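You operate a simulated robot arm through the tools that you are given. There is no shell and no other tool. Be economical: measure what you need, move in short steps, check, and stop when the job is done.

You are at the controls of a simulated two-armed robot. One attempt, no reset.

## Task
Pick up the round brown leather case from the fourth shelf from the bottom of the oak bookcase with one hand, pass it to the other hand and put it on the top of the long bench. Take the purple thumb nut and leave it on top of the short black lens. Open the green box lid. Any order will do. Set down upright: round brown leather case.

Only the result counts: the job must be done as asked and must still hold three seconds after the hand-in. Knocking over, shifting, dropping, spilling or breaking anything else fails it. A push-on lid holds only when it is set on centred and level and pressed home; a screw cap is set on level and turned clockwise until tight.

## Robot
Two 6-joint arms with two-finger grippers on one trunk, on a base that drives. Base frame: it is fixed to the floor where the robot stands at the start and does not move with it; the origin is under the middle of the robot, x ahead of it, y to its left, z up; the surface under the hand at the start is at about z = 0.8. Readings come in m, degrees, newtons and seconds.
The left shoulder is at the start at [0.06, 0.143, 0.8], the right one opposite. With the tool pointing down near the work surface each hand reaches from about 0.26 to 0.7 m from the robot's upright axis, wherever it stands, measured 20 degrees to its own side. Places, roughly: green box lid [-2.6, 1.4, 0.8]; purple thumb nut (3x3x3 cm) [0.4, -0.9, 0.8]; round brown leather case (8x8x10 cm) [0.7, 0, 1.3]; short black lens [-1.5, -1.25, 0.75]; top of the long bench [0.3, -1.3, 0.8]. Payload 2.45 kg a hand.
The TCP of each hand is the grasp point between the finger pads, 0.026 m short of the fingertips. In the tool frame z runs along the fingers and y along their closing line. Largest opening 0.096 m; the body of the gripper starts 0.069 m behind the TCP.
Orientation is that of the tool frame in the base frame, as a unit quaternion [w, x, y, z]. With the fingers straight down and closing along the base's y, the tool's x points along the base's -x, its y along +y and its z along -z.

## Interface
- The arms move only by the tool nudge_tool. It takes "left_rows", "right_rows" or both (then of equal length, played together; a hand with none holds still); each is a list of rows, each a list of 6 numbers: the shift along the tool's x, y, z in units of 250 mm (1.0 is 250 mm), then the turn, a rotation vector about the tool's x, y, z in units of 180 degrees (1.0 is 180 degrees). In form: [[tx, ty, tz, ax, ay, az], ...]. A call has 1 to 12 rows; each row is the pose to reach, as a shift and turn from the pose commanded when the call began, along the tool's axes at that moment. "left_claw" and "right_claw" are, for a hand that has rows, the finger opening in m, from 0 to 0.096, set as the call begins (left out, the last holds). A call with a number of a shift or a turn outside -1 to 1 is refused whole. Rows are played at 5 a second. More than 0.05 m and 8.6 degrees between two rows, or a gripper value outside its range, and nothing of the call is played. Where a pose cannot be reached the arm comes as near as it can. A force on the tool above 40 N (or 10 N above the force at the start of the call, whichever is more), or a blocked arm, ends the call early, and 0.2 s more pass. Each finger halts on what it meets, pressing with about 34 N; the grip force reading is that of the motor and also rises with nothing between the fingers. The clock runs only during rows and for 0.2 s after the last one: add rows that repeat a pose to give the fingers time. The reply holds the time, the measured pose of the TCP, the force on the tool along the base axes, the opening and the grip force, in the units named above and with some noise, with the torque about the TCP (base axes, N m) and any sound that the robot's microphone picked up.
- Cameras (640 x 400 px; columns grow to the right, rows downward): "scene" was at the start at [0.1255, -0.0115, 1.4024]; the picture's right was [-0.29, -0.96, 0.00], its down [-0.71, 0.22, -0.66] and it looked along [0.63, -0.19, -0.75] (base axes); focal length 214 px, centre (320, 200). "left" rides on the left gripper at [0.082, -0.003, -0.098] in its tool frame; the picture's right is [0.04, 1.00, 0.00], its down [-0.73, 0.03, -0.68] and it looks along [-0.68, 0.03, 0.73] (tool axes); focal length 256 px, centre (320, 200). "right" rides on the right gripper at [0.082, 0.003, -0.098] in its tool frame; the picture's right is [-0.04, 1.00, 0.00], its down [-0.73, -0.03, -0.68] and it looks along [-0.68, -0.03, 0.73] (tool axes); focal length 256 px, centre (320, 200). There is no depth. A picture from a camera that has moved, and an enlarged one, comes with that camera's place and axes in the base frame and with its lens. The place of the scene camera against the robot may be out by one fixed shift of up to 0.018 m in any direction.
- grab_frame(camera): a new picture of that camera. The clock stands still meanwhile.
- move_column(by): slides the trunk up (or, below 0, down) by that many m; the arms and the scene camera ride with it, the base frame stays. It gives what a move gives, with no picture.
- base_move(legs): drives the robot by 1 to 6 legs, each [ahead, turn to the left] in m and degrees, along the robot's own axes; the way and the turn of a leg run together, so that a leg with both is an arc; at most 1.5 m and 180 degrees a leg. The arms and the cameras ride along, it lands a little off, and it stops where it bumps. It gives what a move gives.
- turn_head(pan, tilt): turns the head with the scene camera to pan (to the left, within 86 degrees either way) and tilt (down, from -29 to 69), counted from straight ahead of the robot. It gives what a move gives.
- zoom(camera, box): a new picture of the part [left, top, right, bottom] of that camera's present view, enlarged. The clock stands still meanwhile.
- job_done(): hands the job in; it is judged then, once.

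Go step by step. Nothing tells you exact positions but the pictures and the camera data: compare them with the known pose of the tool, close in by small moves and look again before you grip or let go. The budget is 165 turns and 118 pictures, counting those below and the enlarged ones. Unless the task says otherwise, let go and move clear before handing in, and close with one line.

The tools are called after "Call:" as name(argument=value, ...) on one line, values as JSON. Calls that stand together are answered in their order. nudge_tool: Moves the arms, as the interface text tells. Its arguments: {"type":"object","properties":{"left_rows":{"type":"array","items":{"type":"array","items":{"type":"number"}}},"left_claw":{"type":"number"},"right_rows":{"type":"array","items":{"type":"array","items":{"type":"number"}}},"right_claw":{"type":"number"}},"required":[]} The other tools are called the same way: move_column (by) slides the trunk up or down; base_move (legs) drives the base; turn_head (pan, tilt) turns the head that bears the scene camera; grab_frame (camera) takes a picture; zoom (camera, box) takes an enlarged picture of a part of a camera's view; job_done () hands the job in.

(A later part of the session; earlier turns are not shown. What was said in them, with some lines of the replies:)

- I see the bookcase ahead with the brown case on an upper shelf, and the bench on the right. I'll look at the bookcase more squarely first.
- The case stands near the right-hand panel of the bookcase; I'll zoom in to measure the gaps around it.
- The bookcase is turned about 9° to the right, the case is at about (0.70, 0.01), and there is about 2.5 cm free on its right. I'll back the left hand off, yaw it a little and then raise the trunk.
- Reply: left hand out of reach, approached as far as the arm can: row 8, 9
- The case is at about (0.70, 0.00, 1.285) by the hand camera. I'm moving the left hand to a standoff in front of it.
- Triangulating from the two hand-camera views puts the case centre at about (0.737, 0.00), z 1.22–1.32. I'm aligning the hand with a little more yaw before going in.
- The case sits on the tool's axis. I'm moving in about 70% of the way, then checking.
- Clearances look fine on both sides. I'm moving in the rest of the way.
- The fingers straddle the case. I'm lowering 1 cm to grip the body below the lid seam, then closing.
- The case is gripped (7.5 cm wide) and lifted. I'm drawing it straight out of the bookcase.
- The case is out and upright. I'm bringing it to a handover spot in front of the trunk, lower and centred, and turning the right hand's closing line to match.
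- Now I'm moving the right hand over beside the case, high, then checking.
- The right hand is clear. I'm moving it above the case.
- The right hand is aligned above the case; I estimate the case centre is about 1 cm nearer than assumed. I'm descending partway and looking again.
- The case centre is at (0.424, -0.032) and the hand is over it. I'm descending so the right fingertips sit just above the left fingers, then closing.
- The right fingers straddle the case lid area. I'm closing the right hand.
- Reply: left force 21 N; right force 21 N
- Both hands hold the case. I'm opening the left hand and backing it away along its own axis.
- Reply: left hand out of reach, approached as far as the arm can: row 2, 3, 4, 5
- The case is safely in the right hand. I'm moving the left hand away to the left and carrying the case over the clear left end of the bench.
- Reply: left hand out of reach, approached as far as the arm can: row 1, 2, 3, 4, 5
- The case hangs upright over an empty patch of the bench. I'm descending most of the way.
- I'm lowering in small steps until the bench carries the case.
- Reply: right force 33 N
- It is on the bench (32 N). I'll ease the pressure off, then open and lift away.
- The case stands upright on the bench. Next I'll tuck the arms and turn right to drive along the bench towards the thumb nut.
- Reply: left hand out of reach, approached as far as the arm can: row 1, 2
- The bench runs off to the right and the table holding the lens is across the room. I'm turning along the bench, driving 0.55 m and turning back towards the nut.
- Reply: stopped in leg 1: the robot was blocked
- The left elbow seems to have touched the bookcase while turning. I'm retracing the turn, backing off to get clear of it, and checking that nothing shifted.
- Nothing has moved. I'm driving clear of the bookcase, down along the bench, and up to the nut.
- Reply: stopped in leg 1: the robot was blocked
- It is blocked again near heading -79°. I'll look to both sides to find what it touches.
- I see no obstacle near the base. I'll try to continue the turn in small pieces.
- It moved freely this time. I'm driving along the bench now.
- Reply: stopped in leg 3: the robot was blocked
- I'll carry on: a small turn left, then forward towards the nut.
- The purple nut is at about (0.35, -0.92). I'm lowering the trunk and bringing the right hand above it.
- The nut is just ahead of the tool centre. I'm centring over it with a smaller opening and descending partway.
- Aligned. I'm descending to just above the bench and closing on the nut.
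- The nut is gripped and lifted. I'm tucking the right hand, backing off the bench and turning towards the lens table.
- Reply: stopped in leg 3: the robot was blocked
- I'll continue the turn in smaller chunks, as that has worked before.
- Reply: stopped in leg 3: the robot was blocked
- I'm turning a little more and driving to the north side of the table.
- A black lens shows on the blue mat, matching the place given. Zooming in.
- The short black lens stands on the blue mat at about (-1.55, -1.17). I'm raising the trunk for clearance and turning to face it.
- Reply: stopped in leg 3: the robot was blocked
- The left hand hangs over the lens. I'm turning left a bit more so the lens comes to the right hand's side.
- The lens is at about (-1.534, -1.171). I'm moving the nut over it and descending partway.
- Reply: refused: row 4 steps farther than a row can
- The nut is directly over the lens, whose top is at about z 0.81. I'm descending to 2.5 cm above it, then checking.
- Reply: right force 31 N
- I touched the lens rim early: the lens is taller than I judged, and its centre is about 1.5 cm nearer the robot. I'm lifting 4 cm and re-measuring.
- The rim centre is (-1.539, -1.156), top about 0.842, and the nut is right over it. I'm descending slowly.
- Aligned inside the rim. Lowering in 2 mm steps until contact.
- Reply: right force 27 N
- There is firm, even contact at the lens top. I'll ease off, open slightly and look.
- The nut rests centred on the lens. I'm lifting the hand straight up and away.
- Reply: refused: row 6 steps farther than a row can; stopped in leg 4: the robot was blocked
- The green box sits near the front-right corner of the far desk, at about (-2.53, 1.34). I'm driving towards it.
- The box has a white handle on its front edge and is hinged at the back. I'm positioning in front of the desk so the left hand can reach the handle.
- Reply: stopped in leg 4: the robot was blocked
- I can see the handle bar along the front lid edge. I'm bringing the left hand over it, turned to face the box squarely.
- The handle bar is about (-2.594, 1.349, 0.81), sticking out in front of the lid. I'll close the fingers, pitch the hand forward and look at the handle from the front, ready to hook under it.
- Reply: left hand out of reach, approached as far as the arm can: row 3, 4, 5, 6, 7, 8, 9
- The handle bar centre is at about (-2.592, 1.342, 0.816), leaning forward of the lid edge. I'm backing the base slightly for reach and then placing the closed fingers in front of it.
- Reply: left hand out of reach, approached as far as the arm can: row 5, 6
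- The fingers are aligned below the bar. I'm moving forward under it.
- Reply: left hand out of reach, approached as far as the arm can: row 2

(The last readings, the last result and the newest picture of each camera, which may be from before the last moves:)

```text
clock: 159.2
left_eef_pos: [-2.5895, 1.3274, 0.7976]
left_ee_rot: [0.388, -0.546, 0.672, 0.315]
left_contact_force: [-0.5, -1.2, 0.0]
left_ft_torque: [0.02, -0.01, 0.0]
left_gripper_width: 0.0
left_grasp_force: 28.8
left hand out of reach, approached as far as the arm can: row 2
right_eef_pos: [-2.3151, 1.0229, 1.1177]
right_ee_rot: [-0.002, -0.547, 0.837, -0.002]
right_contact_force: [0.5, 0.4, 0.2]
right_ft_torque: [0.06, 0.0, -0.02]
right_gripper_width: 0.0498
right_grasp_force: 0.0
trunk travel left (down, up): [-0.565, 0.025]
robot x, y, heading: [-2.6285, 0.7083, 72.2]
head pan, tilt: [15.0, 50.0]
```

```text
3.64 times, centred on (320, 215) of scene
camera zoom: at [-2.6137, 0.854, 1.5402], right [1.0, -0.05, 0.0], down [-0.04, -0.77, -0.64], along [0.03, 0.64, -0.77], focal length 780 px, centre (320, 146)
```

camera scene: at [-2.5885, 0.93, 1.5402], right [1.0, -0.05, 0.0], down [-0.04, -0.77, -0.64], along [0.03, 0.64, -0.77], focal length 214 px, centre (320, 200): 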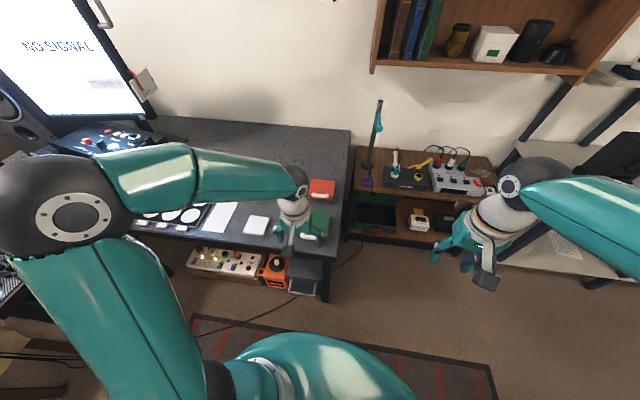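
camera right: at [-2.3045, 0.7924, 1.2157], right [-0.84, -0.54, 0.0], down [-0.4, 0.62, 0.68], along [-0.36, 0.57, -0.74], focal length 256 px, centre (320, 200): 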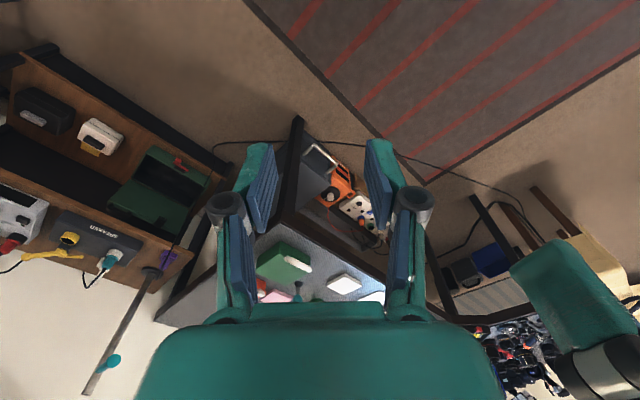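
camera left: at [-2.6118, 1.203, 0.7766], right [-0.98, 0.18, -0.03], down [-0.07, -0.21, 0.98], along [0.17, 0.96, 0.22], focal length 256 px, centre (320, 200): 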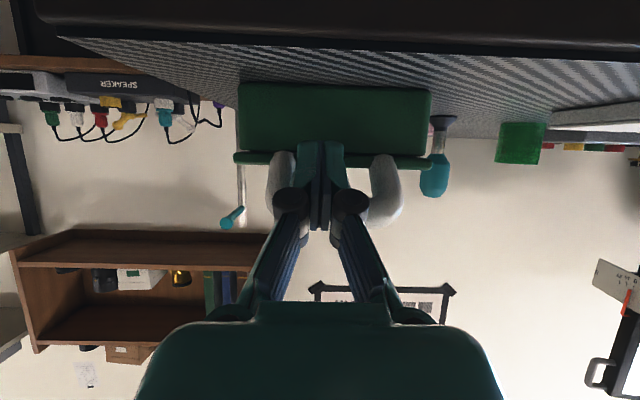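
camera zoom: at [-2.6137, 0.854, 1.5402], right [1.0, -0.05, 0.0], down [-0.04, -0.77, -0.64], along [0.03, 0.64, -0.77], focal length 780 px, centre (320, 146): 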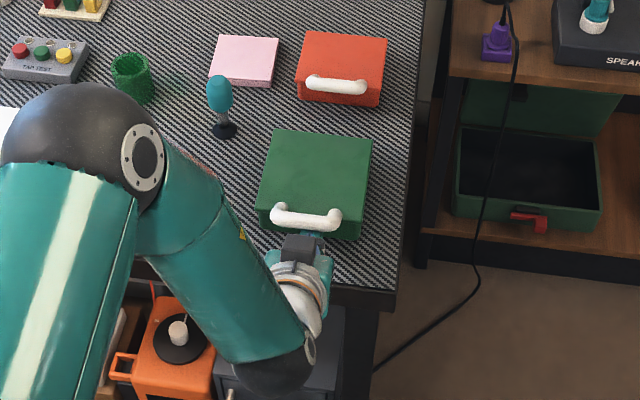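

The closed fingers are under the bar. I'm lifting along the hinge arc, pitching the hand with the lid, up to 30°.

Call:
nudge_tool(left_rows=[[-0.059, 0, -0.027, 0, 0.0278, 0], [-0.106, 0, -0.042, 0, 0.0556, 0], [-0.155, 0, -0.052, 0, 0.0833, 0], [-0.203, 0, -0.058, 0, 0.1111, 0], [-0.253, 0, -0.06, 0, 0.1389, 0], [-0.302, 0, -0.058, 0, 0.1667, 0], [-0.302, 0, -0.058, 0, 0.1667, 0]])

Call:
zoom(camera="scene", box=[260, 160, 380, 270])

Call:
grab_frame(camera="left")

```text
clock: 160.8
left_eef_pos: [-2.5853, 1.3516, 0.8682]
left_ee_rot: [0.203, -0.607, 0.751, 0.161]
left_contact_force: [0.1, 0.1, -0.1]
left_ft_torque: [-0.01, -0.02, -0.02]
left_gripper_width: 0.0001
left_grasp_force: 28.7
right_eef_pos: [-2.3152, 1.0232, 1.1179]
right_ee_rot: [-0.002, -0.547, 0.837, -0.001]
right_contact_force: [0.0, 0.2, 0.4]
right_ft_torque: [-0.01, 0.01, 0.01]
right_gripper_width: 0.0501
right_grasp_force: 0.1
trunk travel left (down, up): [-0.565, 0.025]
robot x, y, heading: [-2.6278, 0.7083, 72.2]
head pan, tilt: [15.0, 50.0]
```

```text
3.64 times, centred on (320, 215) of scene
camera zoom: at [-2.6137, 0.8541, 1.5402], right [1.0, -0.05, 0.0], down [-0.04, -0.77, -0.64], along [0.03, 0.64, -0.77], focal length 780 px, centre (320, 146)
```

zoom: 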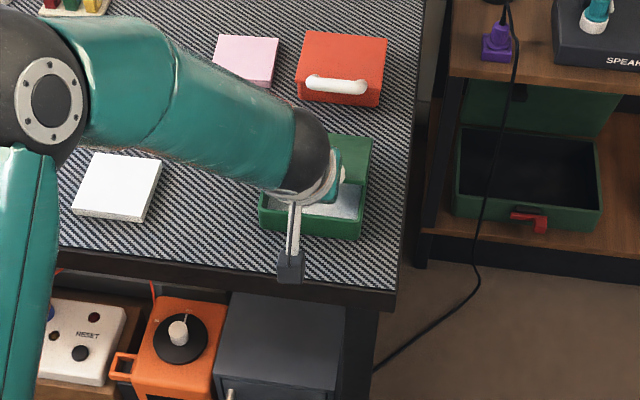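

```text
34 pictures are left
camera left: at [-2.6082, 1.2337, 0.9131], right [-0.98, 0.18, -0.02], down [0.03, 0.29, 0.96], along [0.18, 0.94, -0.3], focal length 256 px, centre (320, 200)
```

left: 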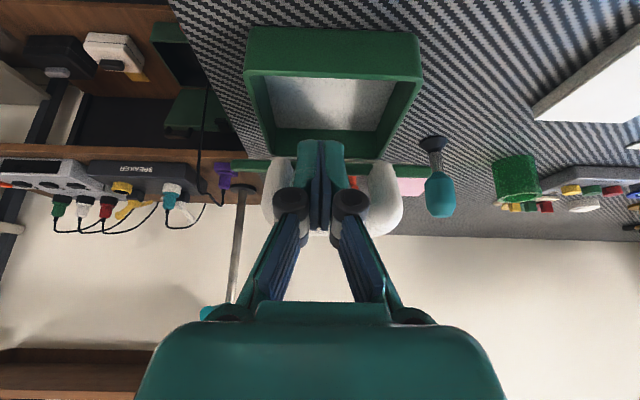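

The lid is opening. I'm continuing along the arc to about 70°.

Call:
nudge_tool(left_rows=[[-0.045, 0, -0.019, 0, 0.0278, 0], [-0.093, 0, -0.034, 0, 0.0556, 0], [-0.141, 0, -0.044, 0, 0.0833, 0], [-0.19, 0, -0.05, 0, 0.1111, 0], [-0.239, 0, -0.052, 0, 0.1389, 0], [-0.288, 0, -0.05, 0, 0.1667, 0], [-0.337, 0, -0.043, 0, 0.18, 0], [-0.385, 0, -0.033, 0, 0.18, 0], [-0.385, 0, -0.033, 0, 0.18, 0]])

Call:
grab_frame(camera="left")

Call:
grab_frame(camera="scene")

```text
clock: 162.8
left_eef_pos: [-2.5805, 1.4011, 0.9193]
left_ee_rot: [-0.015, -0.628, 0.778, -0.014]
left_contact_force: [-0.1, 0.4, -0.2]
left_ft_torque: [0.01, -0.01, 0.01]
left_gripper_width: 0.0002
left_grasp_force: 28.1
left hand out of reach, approached as far as the arm can: row 7, 8, 9
right_eef_pos: [-2.315, 1.0232, 1.1183]
right_ee_rot: [-0.002, -0.547, 0.837, -0.001]
right_contact_force: [0.0, -0.1, -0.2]
right_ft_torque: [0.0, 0.02, -0.03]
right_gripper_width: 0.0499
right_grasp_force: 0.1
trunk travel left (down, up): [-0.565, 0.025]
robot x, y, heading: [-2.6244, 0.7106, 72.1]
head pan, tilt: [15.0, 50.0]
```

```text
33 pictures are left
camera left: at [-2.5941, 1.3241, 1.0226], right [-0.99, 0.17, 0.0], down [0.13, 0.75, 0.65], along [0.11, 0.64, -0.76], focal length 256 px, centre (320, 200)
```

left: 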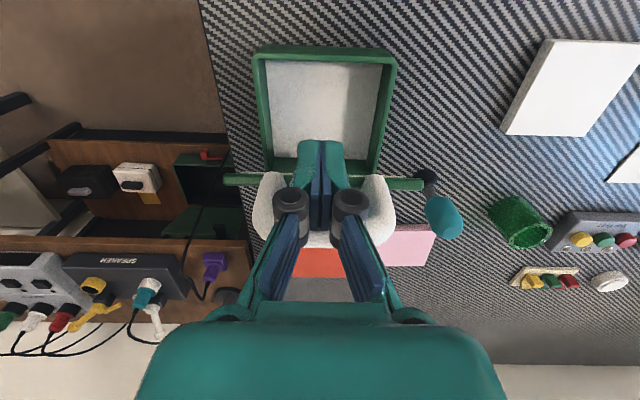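

```text
32 pictures are left
camera scene: at [-2.614, 0.8546, 1.5401], right [1.0, -0.05, 0.0], down [-0.04, -0.77, -0.64], along [0.03, 0.64, -0.77], focal length 214 px, centre (320, 200)
```

scene: 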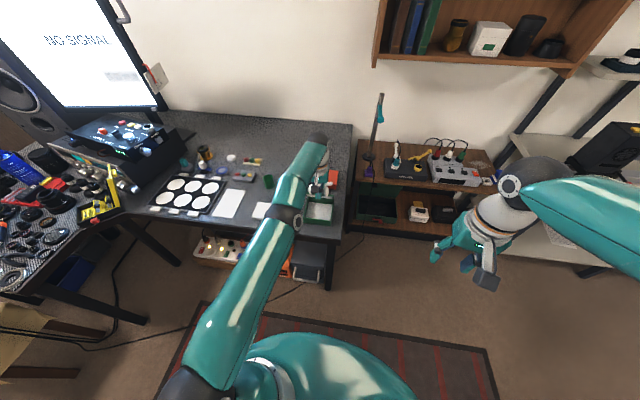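

The arm is at full reach with the lid about 65° open. I'll push it on over by driving the base slowly forward.

Call:
base_move(legs=[[0.05, 0]])

Call:
grab_frame(camera="left")

```text
clock: 163.7
left_eef_pos: [-2.5708, 1.4299, 0.9303]
left_ee_rot: [-0.013, -0.63, 0.777, -0.013]
left_contact_force: [-0.9, -1.0, 2.8]
left_ft_torque: [0.03, 0.04, -0.01]
left_gripper_width: 0.006
left_grasp_force: 27.9
right_eef_pos: [-2.306, 1.0537, 1.1191]
right_ee_rot: [-0.003, -0.547, 0.837, -0.001]
right_contact_force: [0.1, -0.8, -0.2]
right_ft_torque: [0.03, 0.01, 0.01]
right_gripper_width: 0.0501
right_grasp_force: 0.0
trunk travel left (down, up): [-0.565, 0.025]
robot x, y, heading: [-2.6209, 0.7348, 72.0]
head pan, tilt: [15.0, 50.0]
stopped in leg 1: the force on the tool passed its limit at 44 N (the readings are from after the stop); the commanded pose is now the measured one
```

```text
31 pictures are left
camera left: at [-2.5857, 1.3536, 1.0325], right [-0.99, 0.17, 0.0], down [0.13, 0.75, 0.65], along [0.11, 0.64, -0.76], focal length 256 px, centre (320, 200)
```

left: 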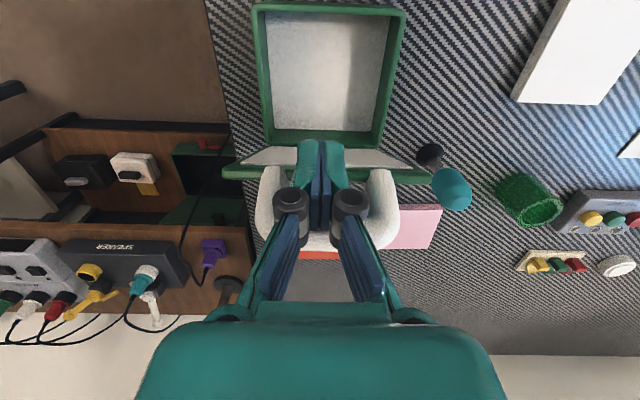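

The fingertips are jamming slightly inside the handle. I'll raise them a few millimetres and push on gently.

Call:
nudge_tool(left_rows=[[0, 0, -0.015, 0, 0, 0], [0, 0, -0.03, 0, 0, 0]])

Call:
zoom(camera="left", box=[210, 100, 430, 280])

```text
clock: 164.3
left_eef_pos: [-2.5721, 1.4295, 0.9364]
left_ee_rot: [-0.013, -0.629, 0.777, -0.012]
left_contact_force: [-0.3, 0.5, -0.8]
left_ft_torque: [-0.03, 0.0, -0.02]
left_gripper_width: 0.0
left_grasp_force: 28.0
right_eef_pos: [-2.306, 1.0536, 1.1191]
right_ee_rot: [-0.002, -0.547, 0.837, -0.002]
right_contact_force: [-0.1, -0.6, 0.4]
right_ft_torque: [-0.03, 0.0, 0.0]
right_gripper_width: 0.0499
right_grasp_force: 0.0
trunk travel left (down, up): [-0.565, 0.025]
robot x, y, heading: [-2.6135, 0.7404, 71.8]
head pan, tilt: [15.0, 50.0]
```

```text
2.22 times, centred on (320, 190) of left
camera zoom: at [-2.5859, 1.3531, 1.0389], right [-0.99, 0.17, 0.0], down [0.13, 0.75, 0.65], along [0.11, 0.64, -0.76], focal length 569 px, centre (320, 222)
```

zoom: 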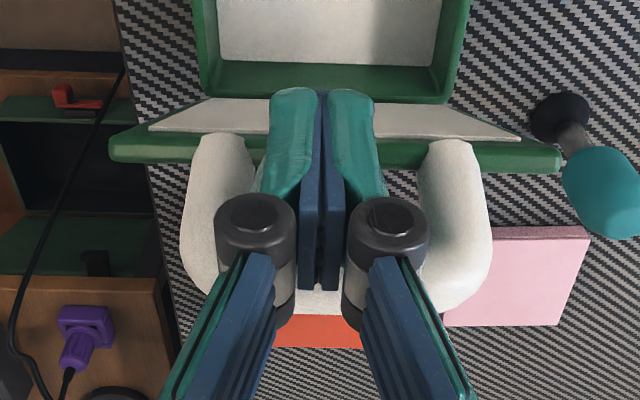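

The lid stands around 75–80°, held by the fingertips on its inner edge. I'll draw the hand back a little to see whether it stays up by itself.

Call:
nudge_tool(left_rows=[[0.04, 0, 0, 0, 0, 0], [0.1, 0, 0, 0, 0, 0], [0.16, 0, 0, 0, 0, 0], [0.16, 0, 0, 0, 0, 0]])

Call:
grab_frame(camera="left")

```text
clock: 165.3
left_eef_pos: [-2.57, 1.4265, 0.9372]
left_ee_rot: [-0.015, -0.629, 0.777, -0.015]
left_contact_force: [-0.8, 0.6, -0.3]
left_ft_torque: [0.0, 0.0, 0.04]
left_gripper_width: 0.0002
left_grasp_force: 28.8
left hand out of reach, approached as far as the arm can: row 1, 2, 3, 4
right_eef_pos: [-2.3051, 1.054, 1.1175]
right_ee_rot: [-0.003, -0.547, 0.837, -0.002]
right_contact_force: [-0.8, -0.3, 0.5]
right_ft_torque: [0.01, 0.02, -0.03]
right_gripper_width: 0.0502
right_grasp_force: 0.0
trunk travel left (down, up): [-0.565, 0.025]
robot x, y, heading: [-2.6148, 0.7409, 72.0]
head pan, tilt: [15.0, 50.0]
```

```text
29 pictures are left
camera left: at [-2.5846, 1.3494, 1.0407], right [-0.99, 0.17, 0.0], down [0.13, 0.75, 0.65], along [0.11, 0.64, -0.76], focal length 256 px, centre (320, 200)
```

left: 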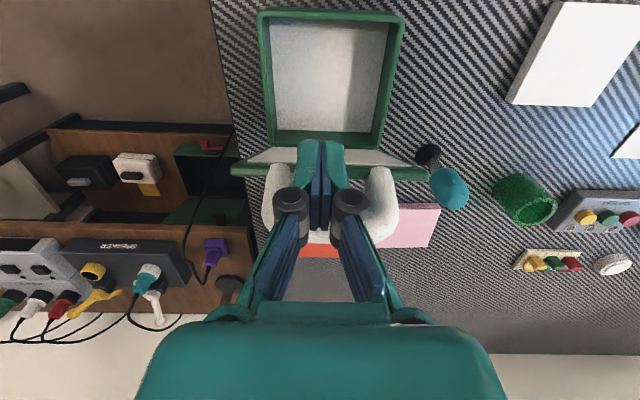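

Call:
base_move(legs=[[-0.06, 0]])

Call:
grab_frame(camera="left")

```text
clock: 166.3
left_eef_pos: [-2.5889, 1.3664, 0.9389]
left_ee_rot: [-0.013, -0.629, 0.777, -0.012]
left_contact_force: [-0.1, -0.3, 1.0]
left_ft_torque: [0.05, -0.01, -0.02]
left_gripper_width: 0.0
left_grasp_force: 28.7
right_eef_pos: [-2.3248, 0.9923, 1.1197]
right_ee_rot: [-0.002, -0.547, 0.837, -0.001]
right_contact_force: [-0.1, 0.1, 0.4]
right_ft_torque: [0.05, -0.03, -0.03]
right_gripper_width: 0.05
right_grasp_force: 0.0
trunk travel left (down, up): [-0.565, 0.025]
robot x, y, heading: [-2.6356, 0.6797, 71.6]
head pan, tilt: [15.0, 50.0]
```

```text
28 pictures are left
camera left: at [-2.6039, 1.2898, 1.0422], right [-0.99, 0.17, 0.0], down [0.13, 0.75, 0.65], along [0.11, 0.64, -0.76], focal length 256 px, centre (320, 200)
```

left: 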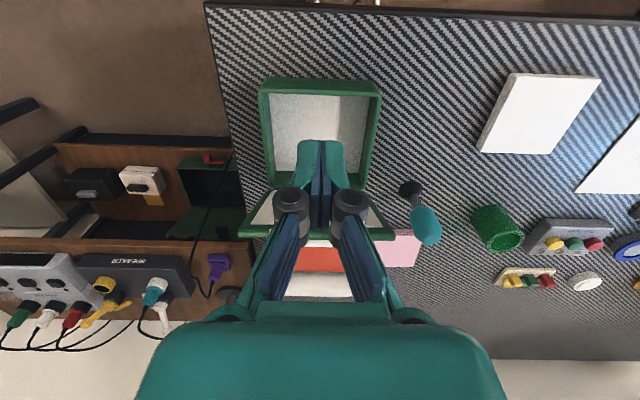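

The lid stays up on its own at about 75°. To be safe I'll open it further: pull the hand back, bring the base closer, then push the lid's inside with a lower fingertip.

Call:
nudge_tool(left_rows=[[0.12, 0, 0, 0, 0, 0], [0.26, 0, 0, 0, 0, 0], [0.4, 0, 0, 0, 0, 0], [0.55, 0, 0, 0, 0, 0], [0.55, 0, 0, 0, 0, 0]])

Call:
base_move(legs=[[0.11, 0]])

Call:
grab_frame(camera="left")

```text
clock: 167.5
left_eef_pos: [-2.59, 1.3678, 0.9395]
left_ee_rot: [-0.014, -0.629, 0.777, -0.014]
left_contact_force: [0.1, -0.8, -0.3]
left_ft_torque: [-0.01, 0.01, 0.0]
left_gripper_width: 0.0
left_grasp_force: 28.4
left hand out of reach, approached as far as the arm can: row 1, 2, 3, 4, 5
right_eef_pos: [-2.3246, 0.9956, 1.1193]
right_ee_rot: [-0.002, -0.547, 0.837, -0.002]
right_contact_force: [-0.3, 0.1, 0.7]
right_ft_torque: [-0.01, -0.02, 0.02]
right_gripper_width: 0.0498
right_grasp_force: 0.2
trunk travel left (down, up): [-0.565, 0.025]
robot x, y, heading: [-2.6353, 0.6798, 71.9]
head pan, tilt: [15.0, 50.0]
```

```text
clock: 168.7
left_eef_pos: [-2.5575, 1.4725, 0.9413]
left_ee_rot: [-0.015, -0.629, 0.777, -0.013]
left_contact_force: [-12.0, 2.0, 11.6]
left_ft_torque: [0.08, 0.24, 0.1]
left_gripper_width: 0.0061
left_grasp_force: 29.0
right_eef_pos: [-2.2915, 1.0988, 1.1197]
right_ee_rot: [-0.002, -0.546, 0.838, -0.002]
right_contact_force: [-0.2, -0.1, 0.6]
right_ft_torque: [-0.05, 0.01, 0.0]
right_gripper_width: 0.0499
right_grasp_force: 0.0
trunk travel left (down, up): [-0.565, 0.025]
robot x, y, heading: [-2.6017, 0.7814, 72.0]
head pan, tilt: [15.0, 50.0]
```

```text
27 pictures are left
camera left: at [-2.5709, 1.3945, 1.0426], right [-0.99, 0.17, 0.0], down [0.13, 0.75, 0.65], along [0.11, 0.64, -0.76], focal length 256 px, centre (320, 200)
```

left: 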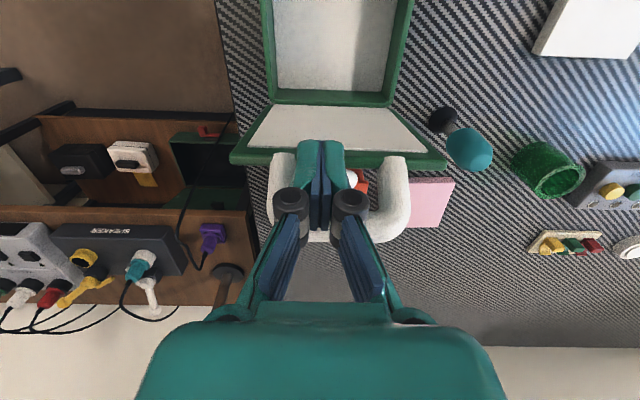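

The base pushed the lid on to a bit past vertical. I'll raise the trunk to free the fingers from the handle and back away.

Call:
move_column(by=0.024)

Call:
base_move(legs=[[-0.06, 0]])

Call:
grab_frame(camera="left")

Call:
grab_frame(camera="scene")

```text
clock: 169.3
left_eef_pos: [-2.5568, 1.4714, 0.9638]
left_ee_rot: [-0.014, -0.629, 0.777, -0.012]
left_contact_force: [-0.8, -0.7, -0.3]
left_ft_torque: [-0.02, 0.0, -0.01]
left_gripper_width: 0.0003
left_grasp_force: 28.0
right_eef_pos: [-2.2912, 1.0993, 1.1434]
right_ee_rot: [-0.003, -0.546, 0.838, -0.002]
right_contact_force: [-0.6, 0.9, 0.0]
right_ft_torque: [-0.02, -0.01, -0.02]
right_gripper_width: 0.05
right_grasp_force: 0.0
trunk travel left (down, up): [-0.589, 0.001]
robot x, y, heading: [-2.6048, 0.7818, 72.1]
head pan, tilt: [15.0, 50.0]
```

```text
clock: 170.3
left_eef_pos: [-2.5762, 1.4118, 0.9668]
left_ee_rot: [-0.013, -0.629, 0.777, -0.011]
left_contact_force: [0.4, 0.0, 1.3]
left_ft_torque: [0.06, -0.01, -0.01]
left_gripper_width: 0.0
left_grasp_force: 28.9
right_eef_pos: [-2.3104, 1.0391, 1.1452]
right_ee_rot: [-0.001, -0.546, 0.838, -0.001]
right_contact_force: [0.1, -0.2, 0.3]
right_ft_torque: [0.07, -0.03, -0.03]
right_gripper_width: 0.0499
right_grasp_force: 0.1
trunk travel left (down, up): [-0.589, 0.001]
robot x, y, heading: [-2.623, 0.727, 71.9]
head pan, tilt: [15.0, 50.0]
```

```text
26 pictures are left
camera left: at [-2.5894, 1.3352, 1.0685], right [-0.99, 0.17, 0.0], down [0.13, 0.75, 0.65], along [0.11, 0.64, -0.76], focal length 256 px, centre (320, 200)
```

left: 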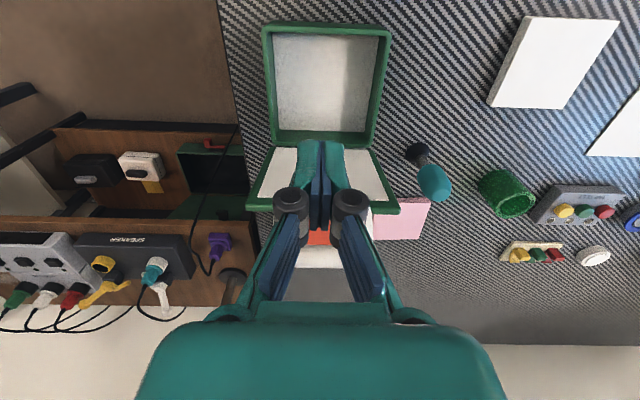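

```text
25 pictures are left
camera scene: at [-2.6089, 0.8685, 1.5645], right [1.0, -0.05, 0.0], down [-0.04, -0.76, -0.64], along [0.04, 0.64, -0.76], focal length 214 px, centre (320, 200)
```

scene: 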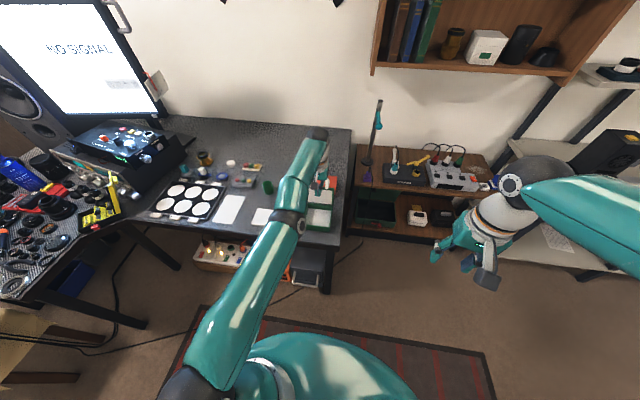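

Call:
zoom(camera="scene", box=[275, 150, 375, 250])

```text
4.00 times, centred on (325, 200) of scene
camera zoom: at [-2.6089, 0.8685, 1.5645], right [1.0, -0.05, 0.0], down [-0.04, -0.76, -0.64], along [0.04, 0.64, -0.76], focal length 858 px, centre (300, 200)
```

zoom: 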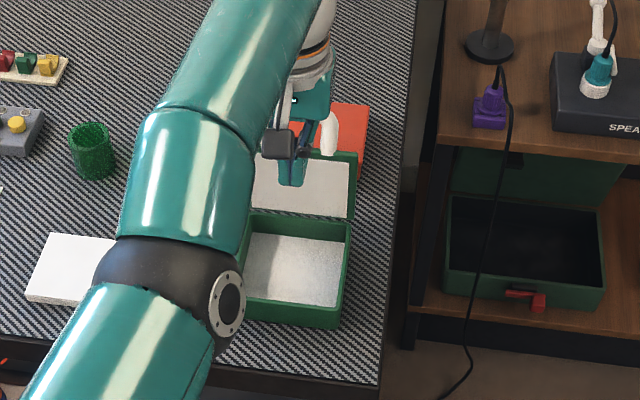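

The lid stands at about 91–93°, roughly vertical. For safety I'll push its inner face about 12° further with the fingertip lower.

Call:
move_column(by=-0.067)

Call:
base_move(legs=[[0.085, 0]])

Call:
grab_frame(camera="left")

```text
clock: 171.4
left_eef_pos: [-2.5755, 1.4146, 0.8977]
left_ee_rot: [-0.013, -0.629, 0.777, -0.013]
left_contact_force: [-0.6, 0.3, -0.3]
left_ft_torque: [-0.03, 0.04, 0.0]
left_gripper_width: 0.0001
left_grasp_force: 29.1
right_eef_pos: [-2.3086, 1.0408, 1.0772]
right_ee_rot: [-0.002, -0.547, 0.837, -0.001]
right_contact_force: [0.7, 0.2, 0.6]
right_ft_torque: [0.02, 0.02, -0.02]
right_gripper_width: 0.05
right_grasp_force: 0.0
trunk travel left (down, up): [-0.522, 0.068]
robot x, y, heading: [-2.6184, 0.7267, 71.8]
head pan, tilt: [15.0, 50.0]
```

```text
clock: 172.5
left_eef_pos: [-2.5485, 1.4975, 0.897]
left_ee_rot: [-0.014, -0.629, 0.777, -0.013]
left_contact_force: [-0.9, 0.3, -0.1]
left_ft_torque: [-0.04, -0.01, 0.01]
left_gripper_width: 0.0
left_grasp_force: 28.5
right_eef_pos: [-2.2829, 1.1232, 1.0782]
right_ee_rot: [-0.003, -0.546, 0.837, -0.003]
right_contact_force: [0.8, -0.2, -0.3]
right_ft_torque: [-0.02, 0.03, -0.01]
right_gripper_width: 0.0499
right_grasp_force: 0.0
trunk travel left (down, up): [-0.522, 0.068]
robot x, y, heading: [-2.5952, 0.8065, 71.7]
head pan, tilt: [15.0, 50.0]
```

```text
23 pictures are left
camera left: at [-2.5613, 1.4206, 0.9994], right [-0.99, 0.17, 0.0], down [0.13, 0.75, 0.65], along [0.11, 0.64, -0.76], focal length 256 px, centre (320, 200)
```

left: 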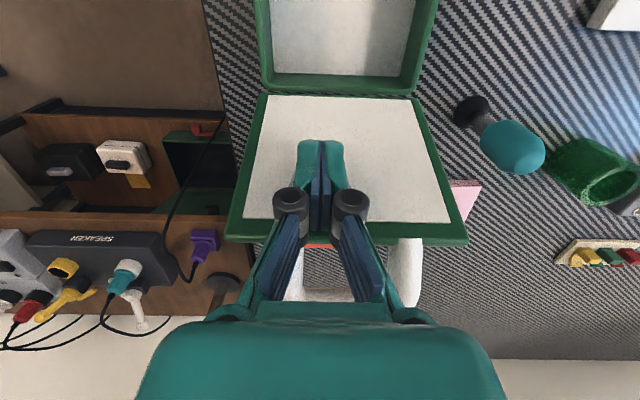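

The lid is now well past vertical. I'm backing the robot off and checking it stays.

Call:
base_move(legs=[[-0.3, 0]])

Call:
turn_head(pan=5, tilt=40)

Call:
zoom(camera="scene", box=[220, 100, 440, 260])

```text
clock: 174.5
left_eef_pos: [-2.6402, 1.2118, 0.9]
left_ee_rot: [-0.014, -0.629, 0.777, -0.012]
left_contact_force: [0.2, 0.5, 0.1]
left_ft_torque: [0.02, 0.01, -0.01]
left_gripper_width: 0.0
left_grasp_force: 28.4
right_eef_pos: [-2.375, 0.8373, 1.0778]
right_ee_rot: [-0.003, -0.546, 0.838, -0.002]
right_contact_force: [-0.5, -1.0, -0.3]
right_ft_torque: [0.0, -0.01, 0.01]
right_gripper_width: 0.0498
right_grasp_force: 0.1
trunk travel left (down, up): [-0.522, 0.068]
robot x, y, heading: [-2.6849, 0.5247, 71.9]
head pan, tilt: [15.0, 50.0]
```

```text
clock: 175.2
left_eef_pos: [-2.6411, 1.212, 0.8992]
left_ee_rot: [-0.014, -0.629, 0.777, -0.012]
left_contact_force: [0.4, 0.8, -0.7]
left_ft_torque: [0.01, 0.0, 0.0]
left_gripper_width: 0.0
left_grasp_force: 28.3
right_eef_pos: [-2.3757, 0.8376, 1.0773]
right_ee_rot: [-0.003, -0.546, 0.838, -0.002]
right_contact_force: [0.8, -0.6, 0.0]
right_ft_torque: [0.01, 0.0, 0.01]
right_gripper_width: 0.05
right_grasp_force: 0.0
trunk travel left (down, up): [-0.522, 0.068]
robot x, y, heading: [-2.689, 0.5223, 71.6]
head pan, tilt: [5.0, 40.0]
```

```text
2.50 times, centred on (330, 180) of scene
camera zoom: at [-2.6588, 0.6757, 1.5112], right [0.97, -0.23, 0.0], down [-0.15, -0.63, -0.77], along [0.17, 0.75, -0.64], focal length 536 px, centre (295, 250)
```

zoom: 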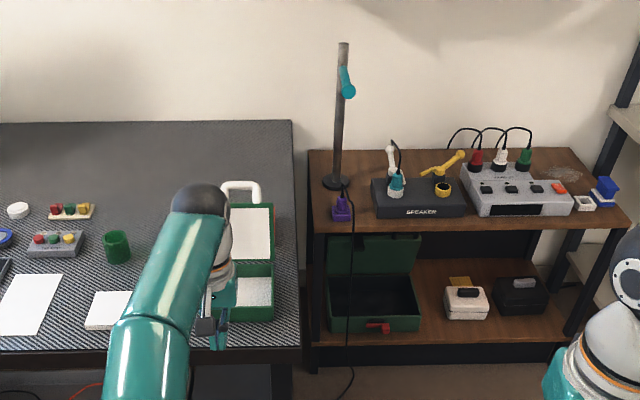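

The lid holds open. I'll back off more and turn to confirm that the nut is still on the lens.

Call:
base_move(legs=[[-0.2, 0], [0, -25], [0, -25]])

Call:
turn_head(pan=-80, tilt=20)

Call:
grab_frame(camera="scene")

```text
clock: 178.3
left_eef_pos: [-2.4258, 0.9465, 0.9013]
left_ee_rot: [-0.016, -0.452, 0.892, -0.008]
left_contact_force: [0.7, 0.5, -1.3]
left_ft_torque: [0.01, 0.04, -0.01]
left_gripper_width: 0.0003
left_grasp_force: 28.5
right_eef_pos: [-2.3362, 0.4939, 1.0782]
right_ee_rot: [-0.003, -0.358, 0.934, -0.001]
right_contact_force: [0.2, 0.4, -0.6]
right_ft_torque: [-0.03, 0.04, 0.01]
right_gripper_width: 0.0501
right_grasp_force: 0.1
trunk travel left (down, up): [-0.522, 0.068]
robot x, y, heading: [-2.7664, 0.3472, 47.8]
head pan, tilt: [5.0, 40.0]
stopped in leg 2: the robot was blocked; the commanded pose is now the measured one
```

```text
clock: 179.9
left_eef_pos: [-2.4261, 0.9457, 0.9011]
left_ee_rot: [-0.016, -0.452, 0.892, -0.009]
left_contact_force: [-0.4, -0.6, -0.9]
left_ft_torque: [0.0, 0.02, 0.0]
left_gripper_width: 0.0
left_grasp_force: 28.2
right_eef_pos: [-2.3378, 0.4949, 1.0792]
right_ee_rot: [-0.002, -0.359, 0.933, -0.001]
right_contact_force: [0.2, -0.2, -0.3]
right_ft_torque: [0.0, -0.01, 0.02]
right_gripper_width: 0.0501
right_grasp_force: 0.1
trunk travel left (down, up): [-0.522, 0.068]
robot x, y, heading: [-2.7662, 0.349, 47.9]
head pan, tilt: [-80.0, 20.0]
```

```text
21 pictures are left
camera scene: at [-2.6549, 0.3545, 1.5427], right [-0.53, -0.85, 0.0], down [-0.29, 0.18, -0.94], along [0.8, -0.5, -0.34], focal length 214 px, centre (320, 200)
```

scene: 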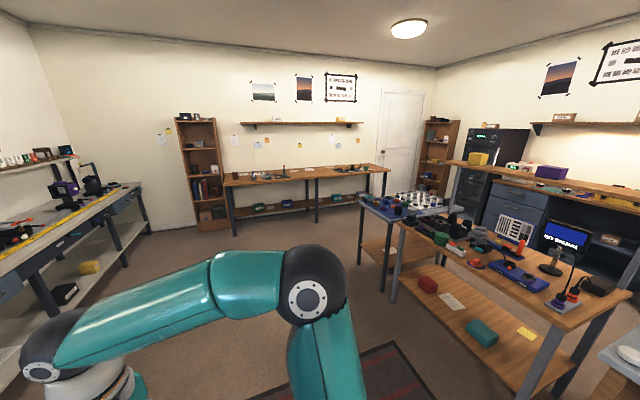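

Call:
zoom(camera="scene", box=[360, 180, 440, 230])

Call:
zoom(camera="scene", box=[180, 150, 280, 210])

```text
8.00 times, centred on (400, 205) of scene
camera zoom: at [-2.6549, 0.3545, 1.5427], right [-0.53, -0.85, 0.0], down [-0.29, 0.18, -0.94], along [0.8, -0.5, -0.34], focal length 1716 px, centre (-320, 160)
```

zoom: 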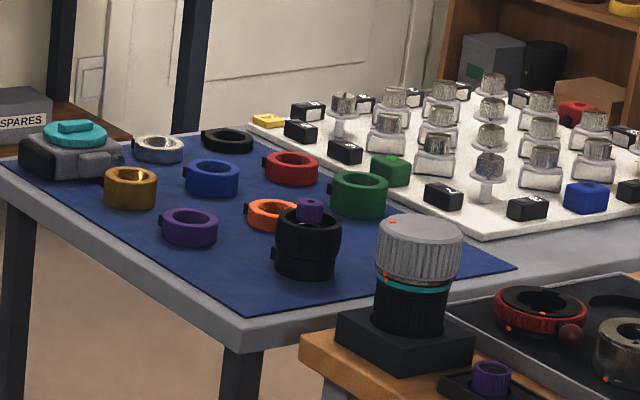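

```text
6.40 times, centred on (230, 180) of scene
camera zoom: at [-2.6549, 0.3545, 1.5427], right [-0.53, -0.85, 0.0], down [-0.29, 0.18, -0.94], along [0.8, -0.5, -0.34], focal length 1373 px, centre (896, 328)
```

zoom: 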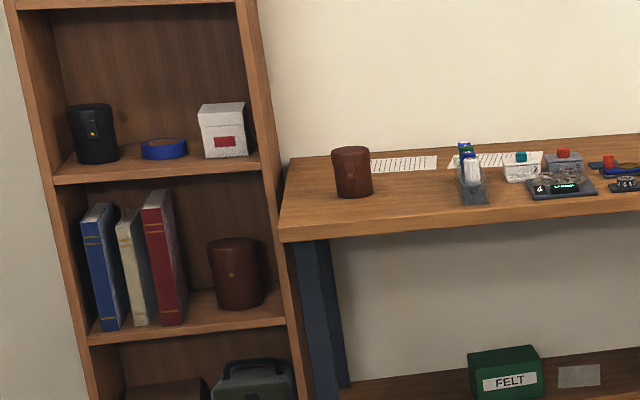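

I see the case upright on the bench, the purple nut standing on the black lens, and the green lid open, with both hands clear. Handing in.

Call:
job_done()

```text
The job is handed in.
```

The job is handed in: the leather case was passed from the left hand to the right and stands upright on the long bench. The purple thumb nut rests on the short black lens, and the green box lid is open just past vertical, with both hands clear.
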